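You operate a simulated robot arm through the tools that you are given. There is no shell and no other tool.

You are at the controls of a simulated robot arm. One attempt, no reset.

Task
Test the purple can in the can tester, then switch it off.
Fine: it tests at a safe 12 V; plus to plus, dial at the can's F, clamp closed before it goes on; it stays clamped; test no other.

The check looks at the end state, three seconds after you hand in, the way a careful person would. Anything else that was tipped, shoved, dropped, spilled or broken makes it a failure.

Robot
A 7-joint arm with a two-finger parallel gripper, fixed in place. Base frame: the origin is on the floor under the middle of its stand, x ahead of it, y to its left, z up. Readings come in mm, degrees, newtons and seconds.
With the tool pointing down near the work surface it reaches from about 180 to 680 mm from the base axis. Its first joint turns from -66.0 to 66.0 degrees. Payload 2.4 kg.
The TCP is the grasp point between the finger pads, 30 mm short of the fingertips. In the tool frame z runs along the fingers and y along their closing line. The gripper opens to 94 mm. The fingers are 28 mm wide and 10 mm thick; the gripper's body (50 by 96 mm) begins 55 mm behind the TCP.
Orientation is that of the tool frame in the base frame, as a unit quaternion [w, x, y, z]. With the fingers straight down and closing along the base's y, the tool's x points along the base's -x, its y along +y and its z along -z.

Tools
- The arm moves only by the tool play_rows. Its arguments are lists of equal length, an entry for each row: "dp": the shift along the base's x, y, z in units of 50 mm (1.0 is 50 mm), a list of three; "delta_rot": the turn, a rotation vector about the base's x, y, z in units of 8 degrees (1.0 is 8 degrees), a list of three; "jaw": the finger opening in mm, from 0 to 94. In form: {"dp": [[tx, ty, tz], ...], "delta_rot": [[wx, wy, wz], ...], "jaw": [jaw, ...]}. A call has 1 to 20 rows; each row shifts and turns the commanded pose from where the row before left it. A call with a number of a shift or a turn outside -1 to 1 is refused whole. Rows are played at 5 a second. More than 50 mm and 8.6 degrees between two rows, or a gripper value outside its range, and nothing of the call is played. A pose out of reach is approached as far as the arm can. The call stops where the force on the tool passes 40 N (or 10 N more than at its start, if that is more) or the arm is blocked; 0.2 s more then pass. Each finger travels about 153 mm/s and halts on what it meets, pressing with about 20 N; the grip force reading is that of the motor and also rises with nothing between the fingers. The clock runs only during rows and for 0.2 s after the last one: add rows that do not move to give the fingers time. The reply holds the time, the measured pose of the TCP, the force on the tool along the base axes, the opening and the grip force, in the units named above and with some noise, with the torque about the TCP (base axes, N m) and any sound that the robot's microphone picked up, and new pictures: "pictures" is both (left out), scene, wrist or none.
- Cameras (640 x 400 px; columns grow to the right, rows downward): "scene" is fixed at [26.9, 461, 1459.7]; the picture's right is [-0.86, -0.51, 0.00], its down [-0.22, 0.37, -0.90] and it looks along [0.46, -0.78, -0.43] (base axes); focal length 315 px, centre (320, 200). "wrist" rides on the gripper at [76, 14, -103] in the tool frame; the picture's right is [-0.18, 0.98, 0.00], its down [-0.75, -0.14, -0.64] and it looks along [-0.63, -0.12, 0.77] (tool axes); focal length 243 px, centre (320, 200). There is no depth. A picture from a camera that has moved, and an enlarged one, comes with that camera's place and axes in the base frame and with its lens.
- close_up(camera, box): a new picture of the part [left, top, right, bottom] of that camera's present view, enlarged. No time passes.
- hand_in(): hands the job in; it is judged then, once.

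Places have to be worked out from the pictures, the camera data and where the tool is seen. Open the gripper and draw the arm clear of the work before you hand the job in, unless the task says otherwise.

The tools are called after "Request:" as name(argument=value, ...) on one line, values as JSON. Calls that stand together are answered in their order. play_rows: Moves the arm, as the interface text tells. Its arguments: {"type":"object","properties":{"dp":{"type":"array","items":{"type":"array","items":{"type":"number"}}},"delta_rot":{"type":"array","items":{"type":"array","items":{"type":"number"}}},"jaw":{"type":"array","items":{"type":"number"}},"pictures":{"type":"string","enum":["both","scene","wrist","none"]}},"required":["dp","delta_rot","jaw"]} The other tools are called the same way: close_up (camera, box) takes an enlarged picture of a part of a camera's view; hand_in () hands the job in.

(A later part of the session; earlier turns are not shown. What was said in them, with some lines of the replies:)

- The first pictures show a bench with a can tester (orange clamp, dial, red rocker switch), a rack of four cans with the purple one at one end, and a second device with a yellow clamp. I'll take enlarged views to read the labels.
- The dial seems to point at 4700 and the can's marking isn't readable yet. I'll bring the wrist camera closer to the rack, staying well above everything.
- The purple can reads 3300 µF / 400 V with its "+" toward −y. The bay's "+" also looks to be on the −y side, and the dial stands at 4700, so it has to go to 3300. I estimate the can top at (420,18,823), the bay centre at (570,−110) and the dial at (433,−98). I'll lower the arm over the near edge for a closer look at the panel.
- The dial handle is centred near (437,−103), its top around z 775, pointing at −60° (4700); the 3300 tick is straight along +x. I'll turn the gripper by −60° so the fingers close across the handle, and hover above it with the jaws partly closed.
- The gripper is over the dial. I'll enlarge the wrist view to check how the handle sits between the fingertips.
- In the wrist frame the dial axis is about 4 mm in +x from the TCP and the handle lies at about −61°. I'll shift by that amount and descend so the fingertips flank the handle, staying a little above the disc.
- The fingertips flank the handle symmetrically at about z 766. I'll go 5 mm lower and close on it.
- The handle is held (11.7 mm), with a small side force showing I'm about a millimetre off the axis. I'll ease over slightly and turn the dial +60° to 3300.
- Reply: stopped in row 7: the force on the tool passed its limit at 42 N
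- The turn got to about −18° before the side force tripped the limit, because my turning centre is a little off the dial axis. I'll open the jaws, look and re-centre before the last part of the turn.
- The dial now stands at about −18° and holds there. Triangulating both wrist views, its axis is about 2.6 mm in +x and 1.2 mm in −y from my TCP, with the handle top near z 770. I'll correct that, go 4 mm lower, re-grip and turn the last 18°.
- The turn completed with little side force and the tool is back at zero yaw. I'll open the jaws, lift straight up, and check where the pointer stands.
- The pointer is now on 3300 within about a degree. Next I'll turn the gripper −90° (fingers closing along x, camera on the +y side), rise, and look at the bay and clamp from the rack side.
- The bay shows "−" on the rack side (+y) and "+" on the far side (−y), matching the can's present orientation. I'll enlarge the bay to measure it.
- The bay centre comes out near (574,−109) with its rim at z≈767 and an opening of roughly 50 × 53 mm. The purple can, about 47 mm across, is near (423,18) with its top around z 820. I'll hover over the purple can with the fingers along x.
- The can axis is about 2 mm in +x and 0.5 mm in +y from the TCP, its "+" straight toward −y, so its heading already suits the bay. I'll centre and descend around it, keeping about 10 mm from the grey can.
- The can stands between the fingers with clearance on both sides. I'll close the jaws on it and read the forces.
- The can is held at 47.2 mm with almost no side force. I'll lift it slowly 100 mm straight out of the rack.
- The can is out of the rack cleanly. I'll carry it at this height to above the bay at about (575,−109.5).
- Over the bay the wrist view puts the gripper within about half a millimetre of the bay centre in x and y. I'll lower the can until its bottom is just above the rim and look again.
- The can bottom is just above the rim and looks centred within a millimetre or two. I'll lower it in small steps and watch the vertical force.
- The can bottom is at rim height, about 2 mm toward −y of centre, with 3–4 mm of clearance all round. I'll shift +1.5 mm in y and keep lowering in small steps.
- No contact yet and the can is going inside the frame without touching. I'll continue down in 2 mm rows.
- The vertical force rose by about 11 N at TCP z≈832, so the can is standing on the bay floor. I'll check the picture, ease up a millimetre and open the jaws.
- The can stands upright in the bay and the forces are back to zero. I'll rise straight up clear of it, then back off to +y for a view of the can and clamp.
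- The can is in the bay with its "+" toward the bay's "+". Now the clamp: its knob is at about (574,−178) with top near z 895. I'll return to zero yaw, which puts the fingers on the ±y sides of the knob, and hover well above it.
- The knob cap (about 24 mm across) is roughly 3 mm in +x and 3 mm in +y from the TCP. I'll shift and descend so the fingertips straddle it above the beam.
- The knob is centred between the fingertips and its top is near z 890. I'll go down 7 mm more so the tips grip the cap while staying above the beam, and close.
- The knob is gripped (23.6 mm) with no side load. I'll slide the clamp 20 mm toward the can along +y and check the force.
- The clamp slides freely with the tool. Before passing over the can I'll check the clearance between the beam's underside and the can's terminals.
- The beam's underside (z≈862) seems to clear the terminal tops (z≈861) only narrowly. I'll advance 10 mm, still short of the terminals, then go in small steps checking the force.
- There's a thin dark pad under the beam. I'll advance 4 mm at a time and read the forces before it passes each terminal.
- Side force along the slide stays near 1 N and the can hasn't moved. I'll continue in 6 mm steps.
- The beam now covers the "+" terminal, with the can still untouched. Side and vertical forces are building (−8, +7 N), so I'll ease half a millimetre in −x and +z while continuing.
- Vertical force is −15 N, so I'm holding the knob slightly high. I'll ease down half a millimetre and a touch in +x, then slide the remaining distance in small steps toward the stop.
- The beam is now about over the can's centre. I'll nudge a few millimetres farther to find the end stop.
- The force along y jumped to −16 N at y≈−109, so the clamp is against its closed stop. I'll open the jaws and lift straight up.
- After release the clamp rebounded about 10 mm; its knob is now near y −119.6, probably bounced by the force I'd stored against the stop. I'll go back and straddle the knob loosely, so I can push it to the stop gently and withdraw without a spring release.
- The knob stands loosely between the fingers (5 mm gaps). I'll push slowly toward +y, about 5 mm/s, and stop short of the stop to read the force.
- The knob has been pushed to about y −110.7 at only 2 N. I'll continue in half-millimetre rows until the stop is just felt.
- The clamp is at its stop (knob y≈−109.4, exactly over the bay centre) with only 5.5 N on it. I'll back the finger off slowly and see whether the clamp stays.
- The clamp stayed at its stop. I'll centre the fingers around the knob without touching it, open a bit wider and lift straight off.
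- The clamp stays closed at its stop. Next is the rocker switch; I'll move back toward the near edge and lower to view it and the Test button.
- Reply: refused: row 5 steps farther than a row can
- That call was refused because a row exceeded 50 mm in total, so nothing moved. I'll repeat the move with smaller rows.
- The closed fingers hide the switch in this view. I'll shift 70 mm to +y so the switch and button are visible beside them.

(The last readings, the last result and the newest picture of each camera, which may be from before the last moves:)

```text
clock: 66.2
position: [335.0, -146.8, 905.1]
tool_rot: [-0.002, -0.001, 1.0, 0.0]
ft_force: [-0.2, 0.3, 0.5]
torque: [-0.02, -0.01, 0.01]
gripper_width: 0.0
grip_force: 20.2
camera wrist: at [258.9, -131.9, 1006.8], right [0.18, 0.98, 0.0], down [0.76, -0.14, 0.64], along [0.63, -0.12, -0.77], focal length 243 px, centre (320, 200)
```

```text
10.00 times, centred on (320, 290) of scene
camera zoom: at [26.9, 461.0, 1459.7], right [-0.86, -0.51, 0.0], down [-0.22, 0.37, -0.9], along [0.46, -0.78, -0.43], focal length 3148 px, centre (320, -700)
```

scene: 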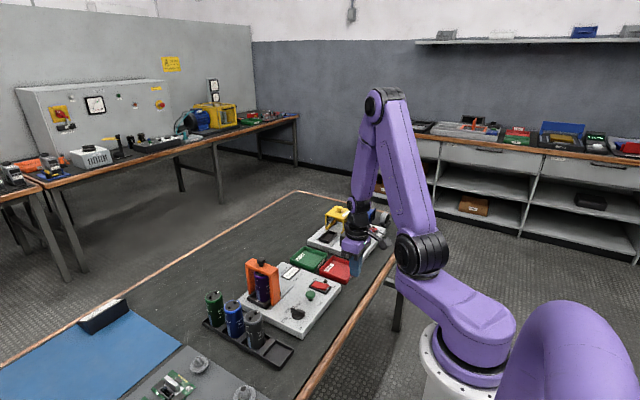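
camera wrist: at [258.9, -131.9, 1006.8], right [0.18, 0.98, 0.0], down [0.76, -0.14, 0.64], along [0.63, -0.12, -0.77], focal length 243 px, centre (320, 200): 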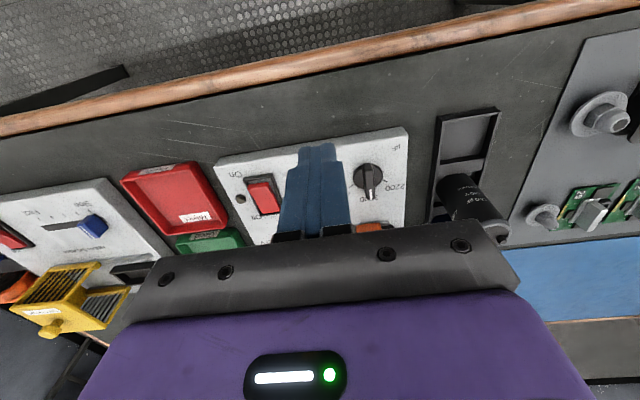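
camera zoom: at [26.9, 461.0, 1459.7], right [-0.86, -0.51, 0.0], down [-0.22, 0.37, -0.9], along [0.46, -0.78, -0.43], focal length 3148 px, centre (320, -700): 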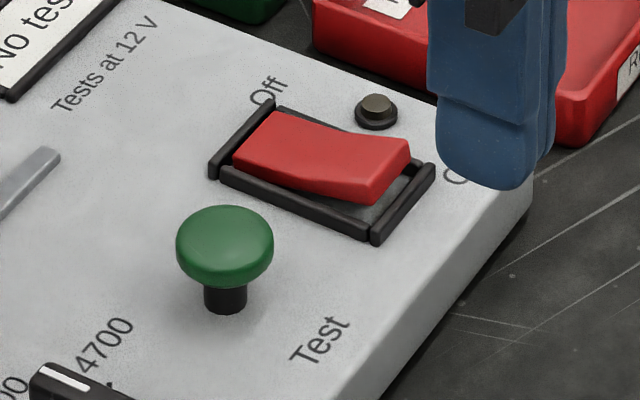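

The rocker's raised "On" end is at about (420,−239) with its top near z 768, and the "Off" end is near x 475. I'll bring the closed fingertips above the On end and check with the scene camera.

Request:
play_rows(dp=[[0.6, -0.62, 0], [0.6, -0.62, 0], [0.58, -0.61, 0], [0, 0, -0.6], [0, 0, -0.6], [0, 0, -0.4], [0, 0, 0], [0, 0, 0]], delta_rot=[[0, 0, 0], [0, 0, 0], [0, 0, 0], [0, 0, 0], [0, 0, 0], [0, 0, 0], [0, 0, 0], [0, 0, 0]], jaw=[0, 0, 0, 0, 0, 0, 0, 0], pictures="both")

Request:
close_up(camera="wrist", box=[240, 90, 400, 230])

Request:
close_up(camera="scene", box=[295, 260, 345, 310])

```text
clock: 68.0
position: [424.5, -238.1, 825.8]
tool_rot: [-0.001, -0.001, 1.0, 0.0]
ft_force: [1.0, 0.3, -0.1]
torque: [0.0, 0.01, 0.02]
gripper_width: 0.1
grip_force: 20.1
camera wrist: at [348.2, -224.5, 927.6], right [0.18, 0.98, 0.0], down [0.76, -0.14, 0.64], along [0.63, -0.12, -0.77], focal length 243 px, centre (320, 200)
```

scene: 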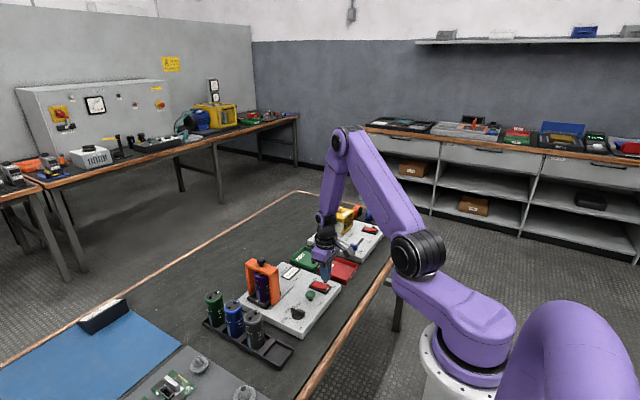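
wrist: 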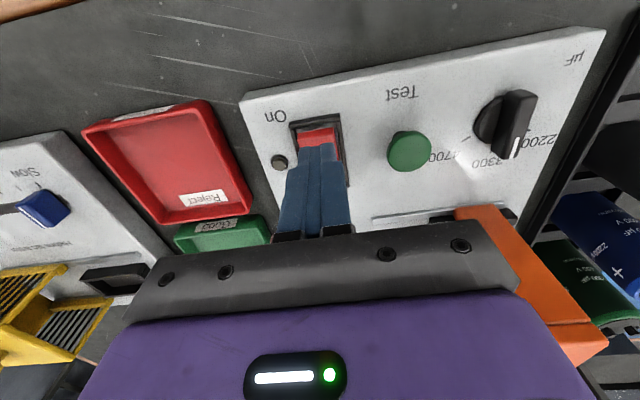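

```text
2.86 times, centred on (320, 160) of wrist
camera zoom: at [348.2, -224.5, 927.6], right [0.18, 0.98, 0.0], down [0.76, -0.14, 0.64], along [0.63, -0.12, -0.77], focal length 693 px, centre (320, 314)
```

zoom: 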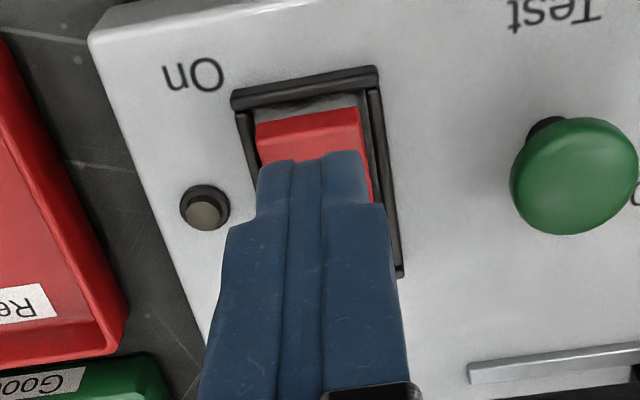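

```text
8.00 times, centred on (320, 285) of scene
camera zoom: at [26.9, 461.0, 1459.7], right [-0.86, -0.51, 0.0], down [-0.22, 0.37, -0.9], along [0.46, -0.78, -0.43], focal length 2519 px, centre (320, -480)
```

zoom: 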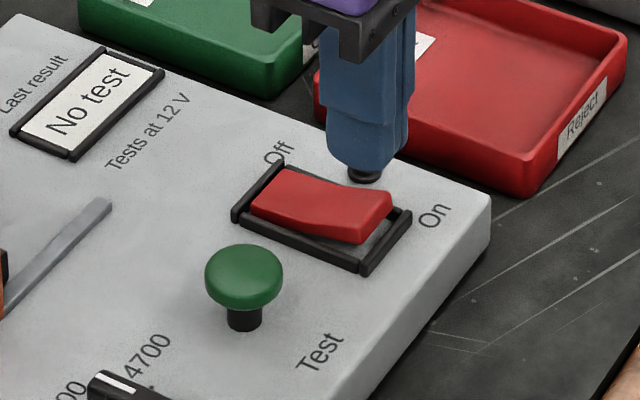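

The rocker's raised end is at x≈423.5, y≈−240, z≈769. I'll shift 5 mm in +x and 1.5 mm in −y so I press just inside that end, then descend to contact and read the force.

Request:
play_rows(dp=[[0.1, -0.03, 0], [0, 0, -0.3], [0, 0, -0.2], [0, 0, -0.04], [0, 0, -0.04], [0, 0, 0]], delta_rot=[[0, 0, 0], [0, 0, 0], [0, 0, 0], [0, 0, 0], [0, 0, 0], [0, 0, 0]], jaw=[0, 0, 0, 0, 0, 0], pictures="none")

Request:
close_up(camera="scene", box=[295, 265, 345, 305])

Request:
close_up(camera="wrist", box=[240, 90, 400, 230])

```text
clock: 69.4
position: [429.7, -240.7, 798.0]
tool_rot: [-0.002, -0.001, 1.0, 0.0]
ft_force: [0.5, 0.3, -0.6]
torque: [-0.01, -0.02, -0.02]
gripper_width: 0.2
grip_force: 20.1
```

```text
10.00 times, centred on (320, 285) of scene
camera zoom: at [26.9, 461.0, 1459.7], right [-0.86, -0.51, 0.0], down [-0.22, 0.37, -0.9], along [0.46, -0.78, -0.43], focal length 3148 px, centre (320, -650)
```

zoom: 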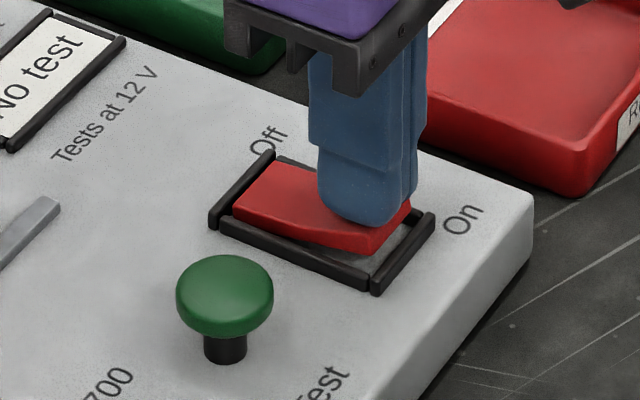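

```text
2.86 times, centred on (320, 160) of wrist
camera zoom: at [353.3, -226.6, 899.3], right [0.18, 0.98, 0.0], down [0.76, -0.14, 0.64], along [0.63, -0.12, -0.77], focal length 693 px, centre (320, 314)
```

zoom: 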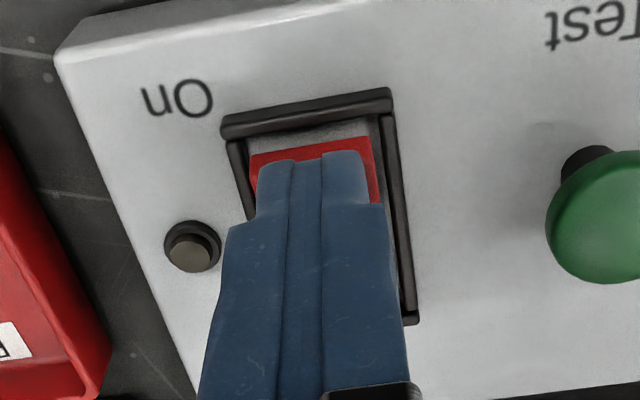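

The fingertips are right above the rocker's On half, not yet loaded. I'll press down in 1.5 mm rows.

Request:
play_rows(dp=[[0, 0, -0.03], [0, 0, -0.03], [0, 0, -0.03], [0, 0, -0.03], [0, 0, 0]], delta_rot=[[0, 0, 0], [0, 0, 0], [0, 0, 0], [0, 0, 0], [0, 0, 0]], jaw=[0, 0, 0, 0, 0], pictures="none")

Request:
close_up(camera="scene", box=[295, 265, 345, 305])

```text
clock: 70.6
position: [430.9, -241.5, 791.9]
tool_rot: [-0.003, -0.001, 1.0, 0.0]
ft_force: [-5.9, 1.6, 13.3]
torque: [0.02, 0.02, 0.08]
gripper_width: 0.0
grip_force: 19.7
heard: click
```

```text
10.00 times, centred on (320, 285) of scene
camera zoom: at [26.6, 461.2, 1459.6], right [-0.86, -0.51, 0.0], down [-0.22, 0.37, -0.9], along [0.46, -0.78, -0.43], focal length 3148 px, centre (320, -650)
```

zoom: 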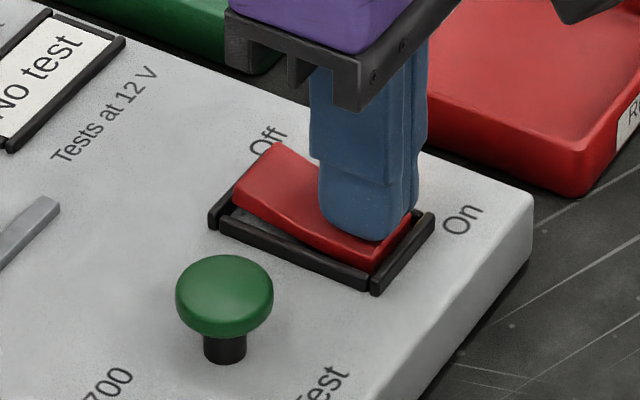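

A click was heard and the rocker now leans toward On. I'll lift off and look at the lamp and display.

Request:
play_rows(dp=[[0, 0, 0.1], [0, 0, 0.3], [0, 0, 0.5], [0, 0, 0.5], [0, 0, 0]], delta_rot=[[0, 0, 0], [0, 0, 0], [0, 0, 0], [0, 0, 0], [0, 0, 0]], jaw=[0, 0, 0, 0, 0], pictures="both")

Request:
close_up(camera="scene", box=[240, 245, 350, 325])

Request:
close_up(camera="wrist", box=[240, 70, 460, 230])

```text
clock: 71.8
position: [429.9, -239.7, 861.7]
tool_rot: [-0.001, -0.001, 1.0, -0.001]
ft_force: [0.3, -0.1, 0.4]
torque: [0.01, 0.02, 0.0]
gripper_width: 0.1
grip_force: 19.6
camera wrist: at [353.6, -226.0, 963.0], right [0.18, 0.98, 0.0], down [0.76, -0.14, 0.64], along [0.63, -0.12, -0.77], focal length 243 px, centre (320, 200)
```

scene: 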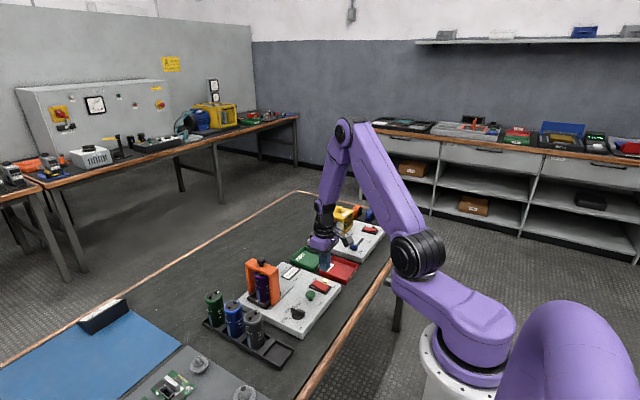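
wrist: 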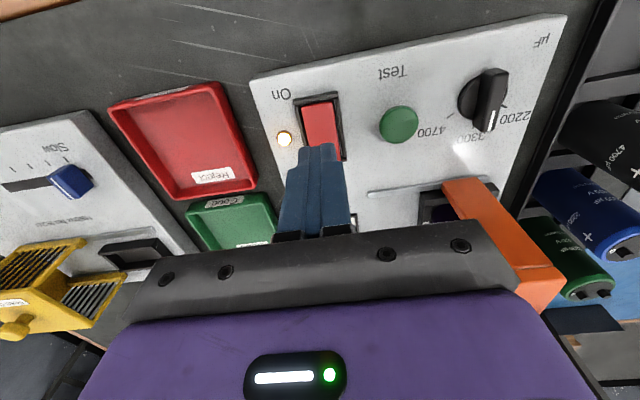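

```text
5.00 times, centred on (295, 285) of scene
camera zoom: at [26.9, 461.0, 1459.7], right [-0.86, -0.51, 0.0], down [-0.22, 0.37, -0.9], along [0.46, -0.78, -0.43], focal length 1574 px, centre (445, -225)
```

zoom: 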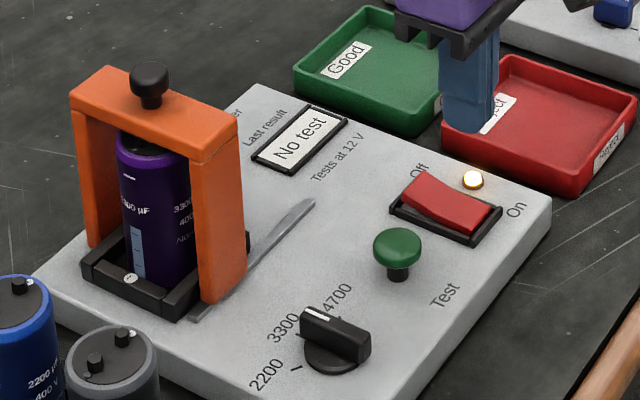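

```text
2.50 times, centred on (350, 150) of wrist
camera zoom: at [353.6, -226.0, 963.0], right [0.18, 0.98, 0.0], down [0.76, -0.14, 0.64], along [0.63, -0.12, -0.77], focal length 606 px, centre (245, 325)
```

zoom: 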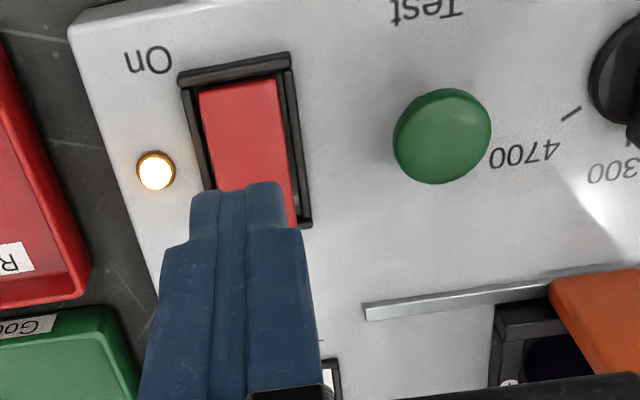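

The lamp is lit, the clamp is still closed and the dial still points at 3300. The Test button's top is at about (444,−177,771), so I'll move the closed fingertips over it and come down close.

Request:
play_rows(dp=[[0.143, 0.63, 0], [0.143, 0.63, 0], [0, 0, -0.5], [0, 0, -0.5], [0, 0, 0], [0, 0, 0]], delta_rot=[[0, 0, 0], [0, 0, 0], [0, 0, 0], [0, 0, 0], [0, 0, 0], [0, 0, 0]], jaw=[0, 0, 0, 0, 0, 0], pictures="both")

Request:
close_up(camera="scene", box=[290, 260, 350, 310])

Request:
close_up(camera="wrist", box=[240, 90, 400, 230])

```text
clock: 73.2
position: [445.3, -178.0, 811.1]
tool_rot: [-0.002, 0.0, 1.0, -0.001]
ft_force: [-0.8, -0.7, 0.5]
torque: [-0.02, 0.04, 0.0]
gripper_width: 0.0
grip_force: 20.2
camera wrist: at [368.1, -163.3, 913.3], right [0.18, 0.98, 0.0], down [0.76, -0.14, 0.64], along [0.63, -0.12, -0.77], focal length 243 px, centre (320, 200)
```

scene: 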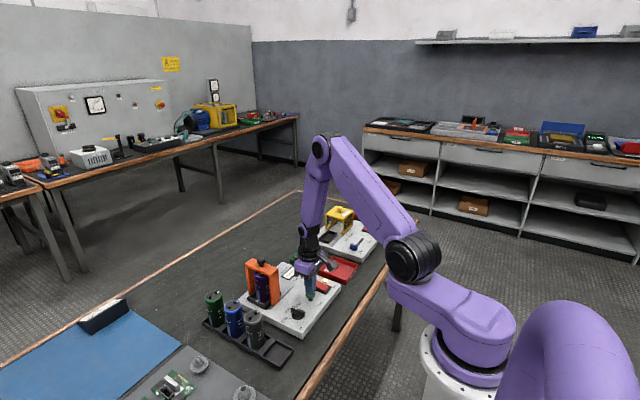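
wrist: 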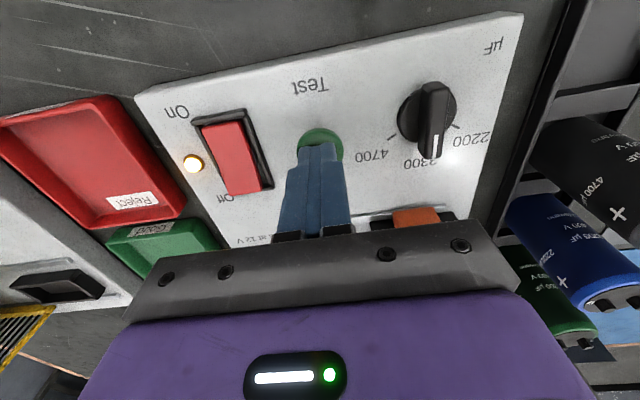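

```text
8.00 times, centred on (320, 285) of scene
camera zoom: at [26.9, 461.0, 1459.7], right [-0.86, -0.51, 0.0], down [-0.22, 0.37, -0.9], along [0.46, -0.78, -0.43], focal length 2519 px, centre (320, -480)
```

zoom: 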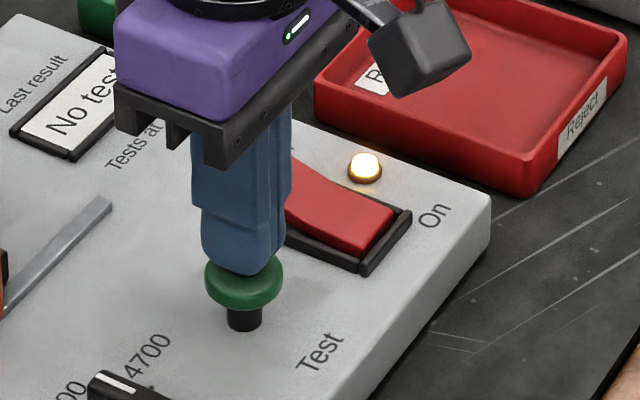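

```text
2.86 times, centred on (320, 160) of wrist
camera zoom: at [368.1, -163.3, 913.3], right [0.18, 0.98, 0.0], down [0.76, -0.14, 0.64], along [0.63, -0.12, -0.77], focal length 693 px, centre (320, 314)
```

zoom: 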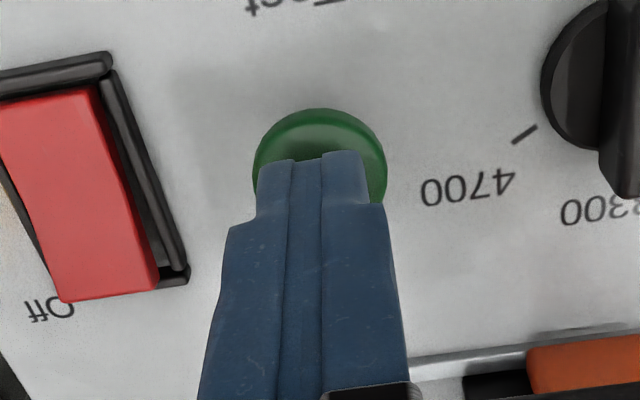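

The fingertips are centred on the button. I'll press down in small rows and watch the force and sound.

Request:
play_rows(dp=[[0, 0, -0.08], [0, 0, -0.04], [0, 0, -0.04], [0, 0, -0.03], [0, 0, -0.03], [0, 0, 0]], delta_rot=[[0, 0, 0], [0, 0, 0], [0, 0, 0], [0, 0, 0], [0, 0, 0], [0, 0, 0]], jaw=[0, 0, 0, 0, 0, 0], pictures="none")

Request:
close_up(camera="scene", box=[270, 255, 340, 310])

```text
clock: 74.6
position: [445.1, -178.0, 800.2]
tool_rot: [-0.002, -0.002, 1.0, 0.0]
ft_force: [2.2, -0.1, 1.2]
torque: [-0.02, -0.05, 0.04]
gripper_width: 0.0
grip_force: 19.9
```

```text
7.27 times, centred on (305, 282) of scene
camera zoom: at [26.9, 461.0, 1459.7], right [-0.86, -0.51, 0.0], down [-0.22, 0.37, -0.9], along [0.46, -0.78, -0.43], focal length 2290 px, centre (429, -400)
```

zoom: 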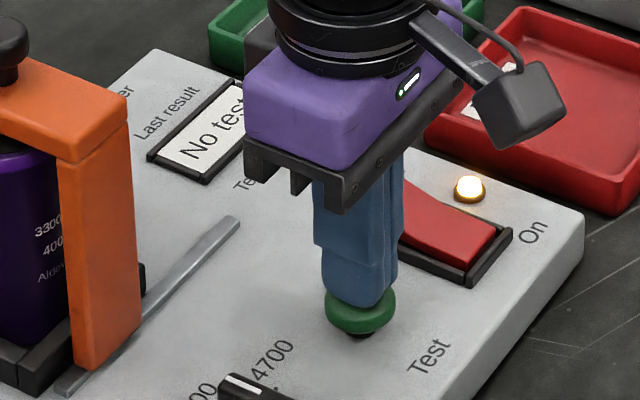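

The button is starting to go down with little force. I'll press a few millimetres further.

Request:
play_rows(dp=[[0, 0, -0.03], [0, 0, -0.03], [0, 0, -0.03], [0, 0, 0]], delta_rot=[[0, 0, 0], [0, 0, 0], [0, 0, 0], [0, 0, 0]], jaw=[0, 0, 0, 0], pictures="none")

Request:
close_up(camera="scene", box=[270, 255, 340, 310])

```text
clock: 75.6
position: [444.1, -179.2, 795.4]
tool_rot: [-0.003, 0.0, 1.0, 0.0]
ft_force: [-0.1, 2.3, 4.3]
torque: [0.05, -0.03, 0.05]
gripper_width: 0.0
grip_force: 20.2
heard: click
```

```text
7.27 times, centred on (305, 282) of scene
camera zoom: at [26.9, 461.1, 1459.6], right [-0.86, -0.51, 0.0], down [-0.22, 0.37, -0.9], along [0.46, -0.78, -0.43], focal length 2290 px, centre (429, -400)
```

zoom: 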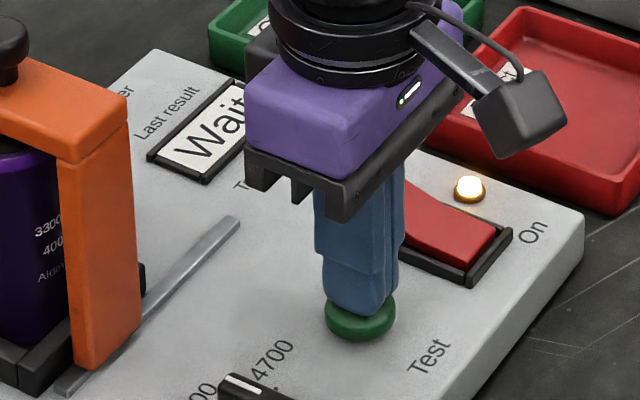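

A click was heard and the display now says "Wait". I'll lift off the button and wait for the result.

Request:
play_rows(dp=[[0, 0, 0.1], [0, 0, 0.3], [0, 0, 0.5], [0, 0, 0.3], [0, 0, 0], [0, 0, 0], [0, 0, 0], [0, 0, 0], [0, 0, 0], [0, 0, 0]], delta_rot=[[0, 0, 0], [0, 0, 0], [0, 0, 0], [0, 0, 0], [0, 0, 0], [0, 0, 0], [0, 0, 0], [0, 0, 0], [0, 0, 0], [0, 0, 0]], jaw=[0, 0, 0, 0, 0, 0, 0, 0, 0, 0], pictures="scene")

Request:
close_up(camera="scene", box=[240, 245, 350, 325])

```text
clock: 77.8
position: [445.4, -176.6, 857.2]
tool_rot: [-0.001, 0.0, 1.0, 0.0]
ft_force: [-0.3, -0.1, -0.6]
torque: [0.02, 0.05, 0.01]
gripper_width: 0.0
grip_force: 20.4
```

scene: 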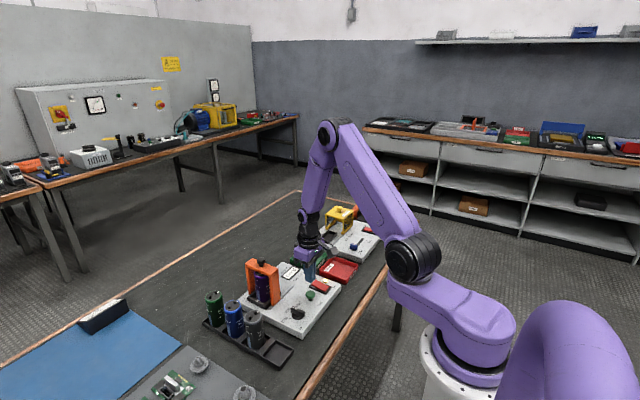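

```text
5.00 times, centred on (295, 285) of scene
camera zoom: at [26.9, 461.0, 1459.7], right [-0.86, -0.51, 0.0], down [-0.22, 0.37, -0.9], along [0.46, -0.78, -0.43], focal length 1574 px, centre (445, -225)
```

zoom: 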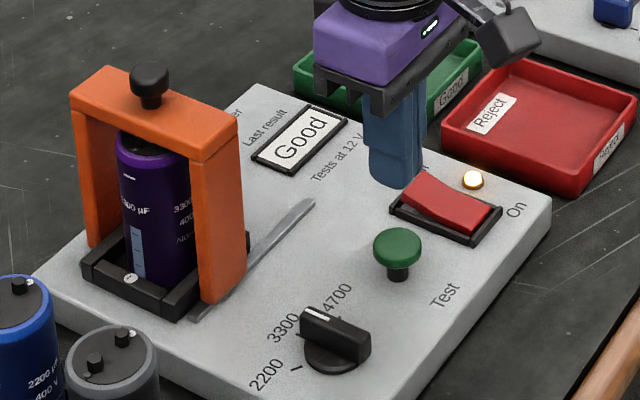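

The display reads "Good" with the clamp closed and the dial on 3300. Now I'll switch off: the raised Off end is at about (470,−240), so I'll move above a point 6 mm inside it and come down close.

Request:
play_rows(dp=[[0.207, -0.63, 0], [0.207, -0.63, 0], [0, 0, -0.5], [0, 0, -0.4], [0, 0, -0.1], [0, 0, 0], [0, 0, 0]], delta_rot=[[0, 0, 0], [0, 0, 0], [0, 0, 0], [0, 0, 0], [0, 0, 0], [0, 0, 0], [0, 0, 0]], jaw=[0, 0, 0, 0, 0, 0, 0], pictures="both")

Request:
close_up(camera="scene", box=[285, 260, 345, 310])

Request:
close_up(camera="wrist", box=[240, 90, 400, 230])

```text
clock: 79.4
position: [464.8, -241.6, 806.0]
tool_rot: [-0.001, -0.001, 1.0, 0.0]
ft_force: [0.1, -0.8, -0.4]
torque: [0.0, -0.02, 0.01]
gripper_width: 0.0
grip_force: 19.6
camera wrist: at [387.5, -226.2, 907.9], right [0.18, 0.98, 0.0], down [0.76, -0.14, 0.64], along [0.63, -0.12, -0.77], focal length 243 px, centre (320, 200)
```

scene: 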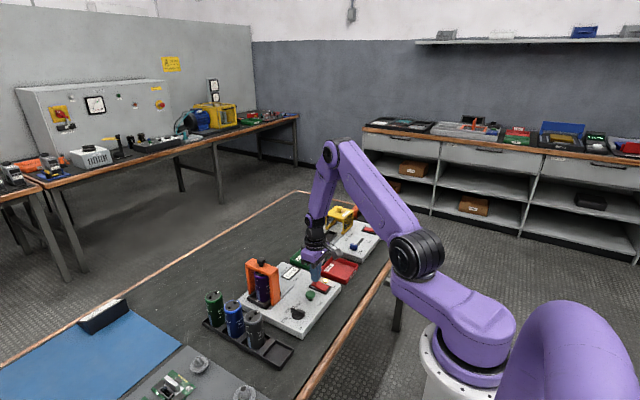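
wrist: 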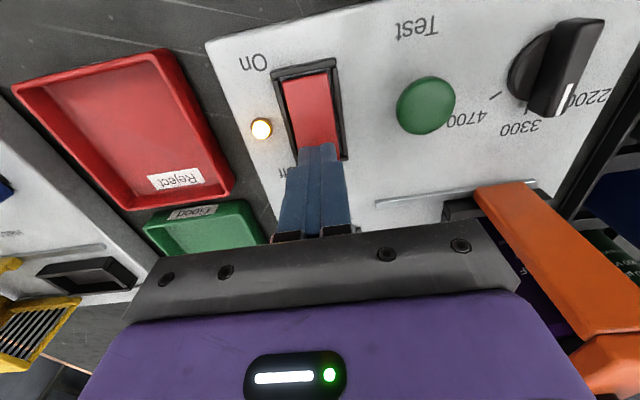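

```text
8.00 times, centred on (315, 285) of scene
camera zoom: at [26.9, 461.0, 1459.7], right [-0.86, -0.51, 0.0], down [-0.22, 0.37, -0.9], along [0.46, -0.78, -0.43], focal length 2519 px, centre (360, -480)
```

zoom: 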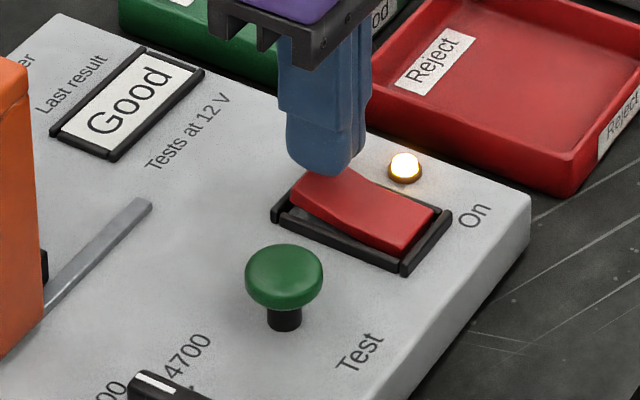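

```text
2.86 times, centred on (320, 160) of wrist
camera zoom: at [387.5, -226.2, 907.9], right [0.18, 0.98, 0.0], down [0.76, -0.14, 0.64], along [0.63, -0.12, -0.77], focal length 693 px, centre (320, 314)
```

zoom: 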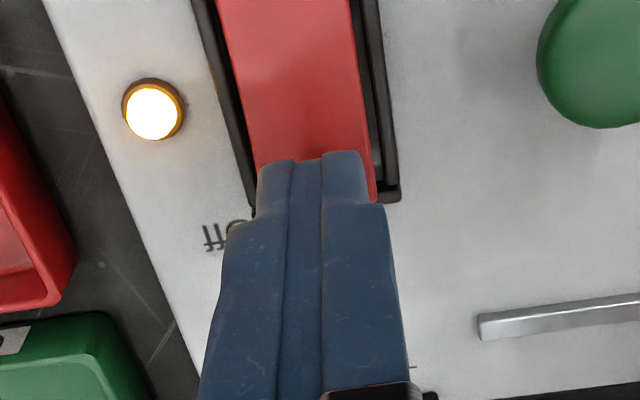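

The fingertips are lined up over the Off half. I'll press down slowly until it clicks.

Request:
play_rows(dp=[[0, 0, -0.1], [0, 0, -0.04], [0, 0, -0.03], [0, 0, -0.03], [0, 0, -0.03], [0, 0, -0.03], [0, 0, 0]], delta_rot=[[0, 0, 0], [0, 0, 0], [0, 0, 0], [0, 0, 0], [0, 0, 0], [0, 0, 0], [0, 0, 0]], jaw=[0, 0, 0, 0, 0, 0, 0], pictures="none")

Request:
close_up(camera="scene", box=[285, 260, 345, 310])

```text
clock: 81.0
position: [464.9, -241.4, 793.3]
tool_rot: [-0.002, -0.001, 1.0, 0.0]
ft_force: [0.5, 1.4, 0.8]
torque: [0.03, 0.0, 0.0]
gripper_width: 0.0
grip_force: 19.9
heard: click
```

```text
8.00 times, centred on (315, 285) of scene
camera zoom: at [26.9, 461.0, 1459.7], right [-0.86, -0.51, 0.0], down [-0.22, 0.37, -0.9], along [0.46, -0.78, -0.43], focal length 2519 px, centre (360, -480)
```

zoom: 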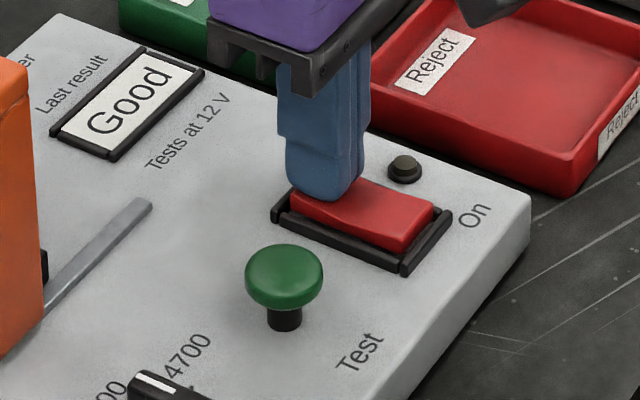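

It clicked and the lamp went out, but the rocker may not be fully over yet. I'll press slightly further, watching the force.

Request:
play_rows(dp=[[0, 0, -0.03], [0, 0, -0.03], [0, 0, 0]], delta_rot=[[0, 0, 0], [0, 0, 0], [0, 0, 0]], jaw=[0, 0, 0], pictures="none")

Request:
close_up(camera="scene", box=[285, 260, 345, 310])

```text
clock: 81.8
position: [465.4, -242.1, 791.3]
tool_rot: [-0.001, 0.0, 1.0, -0.001]
ft_force: [-1.3, 0.5, 5.6]
torque: [0.03, 0.11, -0.07]
gripper_width: 0.1
grip_force: 19.8
stopped in row 3: the force on the tool passed its limit at 42 N (the readings are from after the stop); the commanded pose is now the measured one
```

```text
8.00 times, centred on (315, 285) of scene
camera zoom: at [26.8, 461.1, 1459.6], right [-0.86, -0.51, 0.0], down [-0.22, 0.37, -0.9], along [0.46, -0.78, -0.43], focal length 2519 px, centre (360, -480)
```

zoom: 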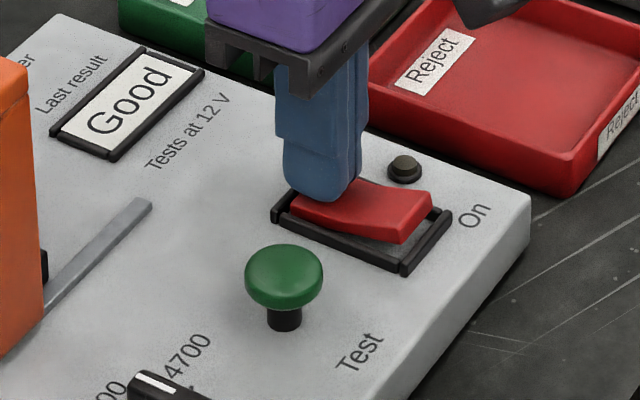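

The rocker bottomed out fully at Off and the lamp is dark. I'll lift straight up, open the gripper and draw the arm back and up clear of the bench.

Request:
play_rows(dp=[[0, 0, 0.1], [0, 0, 0.4], [0, 0, 0.7], [0, 0, 0.8], [-0.5, 0, 0.7], [-0.6, 0, 0.6], [-0.6, 0, 0.6], [-0.4, 0, 0.7], [0, 0, 0], [0, 0, 0]], delta_rot=[[0, 0, 0], [0, 0, 0], [0, 0, 0], [0, 0, 0], [0, 0, 0], [0, 0, 0], [0, 0, 0], [0, 0, 0], [0, 0, 0], [0, 0, 0]], jaw=[0, 0, 0, 0, 20, 50, 80, 90, 90, 90], pictures="both")

Request:
close_up(camera="scene", box=[240, 245, 350, 325])

Request:
close_up(camera="scene", box=[195, 230, 405, 375])

Request:
close_up(camera="wrist", box=[200, 90, 480, 240])

```text
clock: 84.0
position: [360.6, -241.7, 1021.3]
tool_rot: [-0.002, -0.001, 1.0, -0.001]
ft_force: [-0.3, 0.9, 0.7]
torque: [0.0, -0.05, 0.01]
gripper_width: 90.0
grip_force: 0.0
camera wrist: at [283.7, -226.7, 1123.0], right [0.18, 0.98, 0.0], down [0.76, -0.14, 0.64], along [0.63, -0.12, -0.77], focal length 243 px, centre (320, 200)
```

scene: 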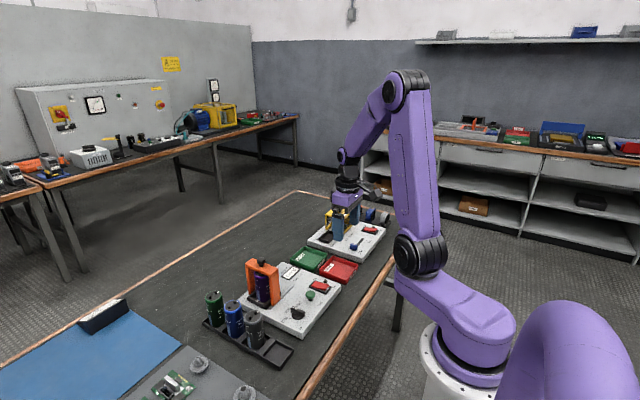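
wrist: 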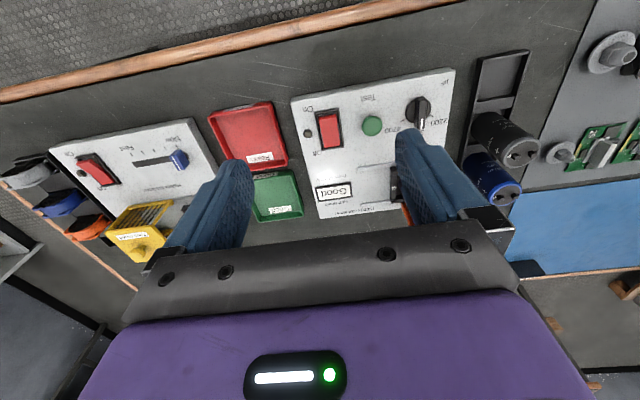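

```text
5.00 times, centred on (295, 285) of scene
camera zoom: at [26.9, 461.0, 1459.7], right [-0.86, -0.51, 0.0], down [-0.22, 0.37, -0.9], along [0.46, -0.78, -0.43], focal length 1574 px, centre (445, -225)
```

zoom: 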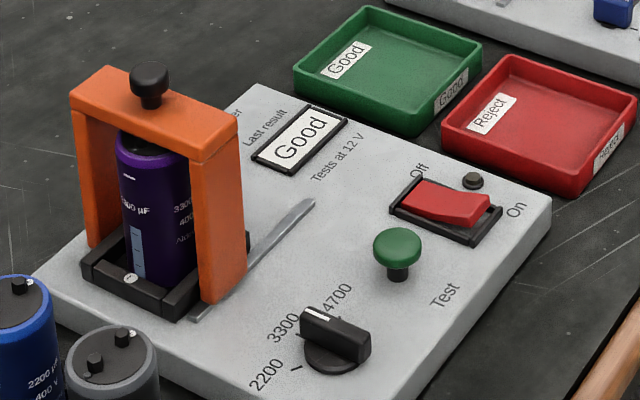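

```text
2.76 times, centred on (300, 302) of scene
camera zoom: at [26.9, 461.0, 1459.7], right [-0.86, -0.51, 0.0], down [-0.22, 0.37, -0.9], along [0.46, -0.78, -0.43], focal length 868 px, centre (375, -83)
```

zoom: 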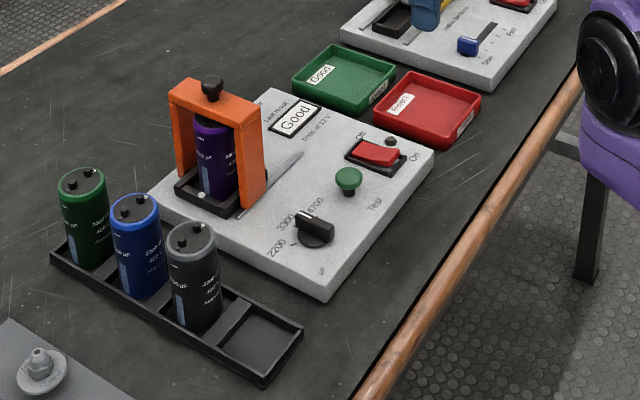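

```text
2.29 times, centred on (340, 165) of wrist
camera zoom: at [283.7, -226.7, 1123.0], right [0.18, 0.98, 0.0], down [0.76, -0.14, 0.64], along [0.63, -0.12, -0.77], focal length 555 px, centre (274, 280)
```

zoom: 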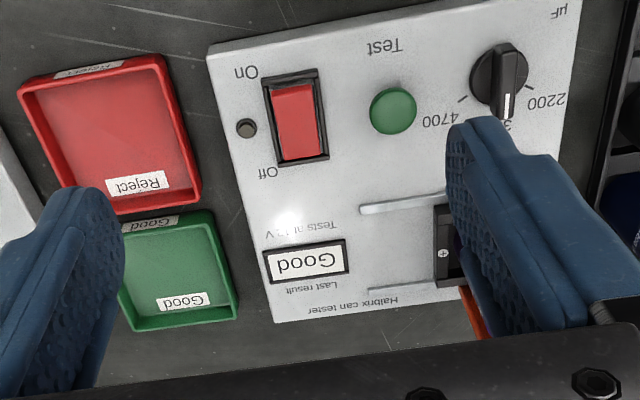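

The display shows "Good", the purple can is still clamped, the dial is on 3300, the switch is Off and the lamp is dark. The other cans and the trays look undisturbed, and the arm is clear with the gripper open, so I'm handing in.

Request:
hand_in()

```text
The job is handed in.
```

The purple can has been tested and the tester display reads "Good". The tester is now switched off.

- **Setup:** I set the dial from 4700 to the can's 3300 µF. The can went into the bay with its plus toward the bay's plus, and I closed the clamp to its stop before switching on. After my first attempt the clamp sprang back about 10 mm. I pushed it closed again more gently, and it stayed.
- **Test:** I switched the tester on, the lamp lit, and one press of the Test button gave "Good". No other can was tested.
- **End state:** The switch is at Off with the lamp dark, and the can is still clamped. In the last pictures the other cans, the trays and the second tester look undisturbed. The arm is clear of the bench with the gripper open.

The arm hit its force limit twice: once while turning the dial and once when the switch bottomed out at Off. The pictures afterwards showed no damage.
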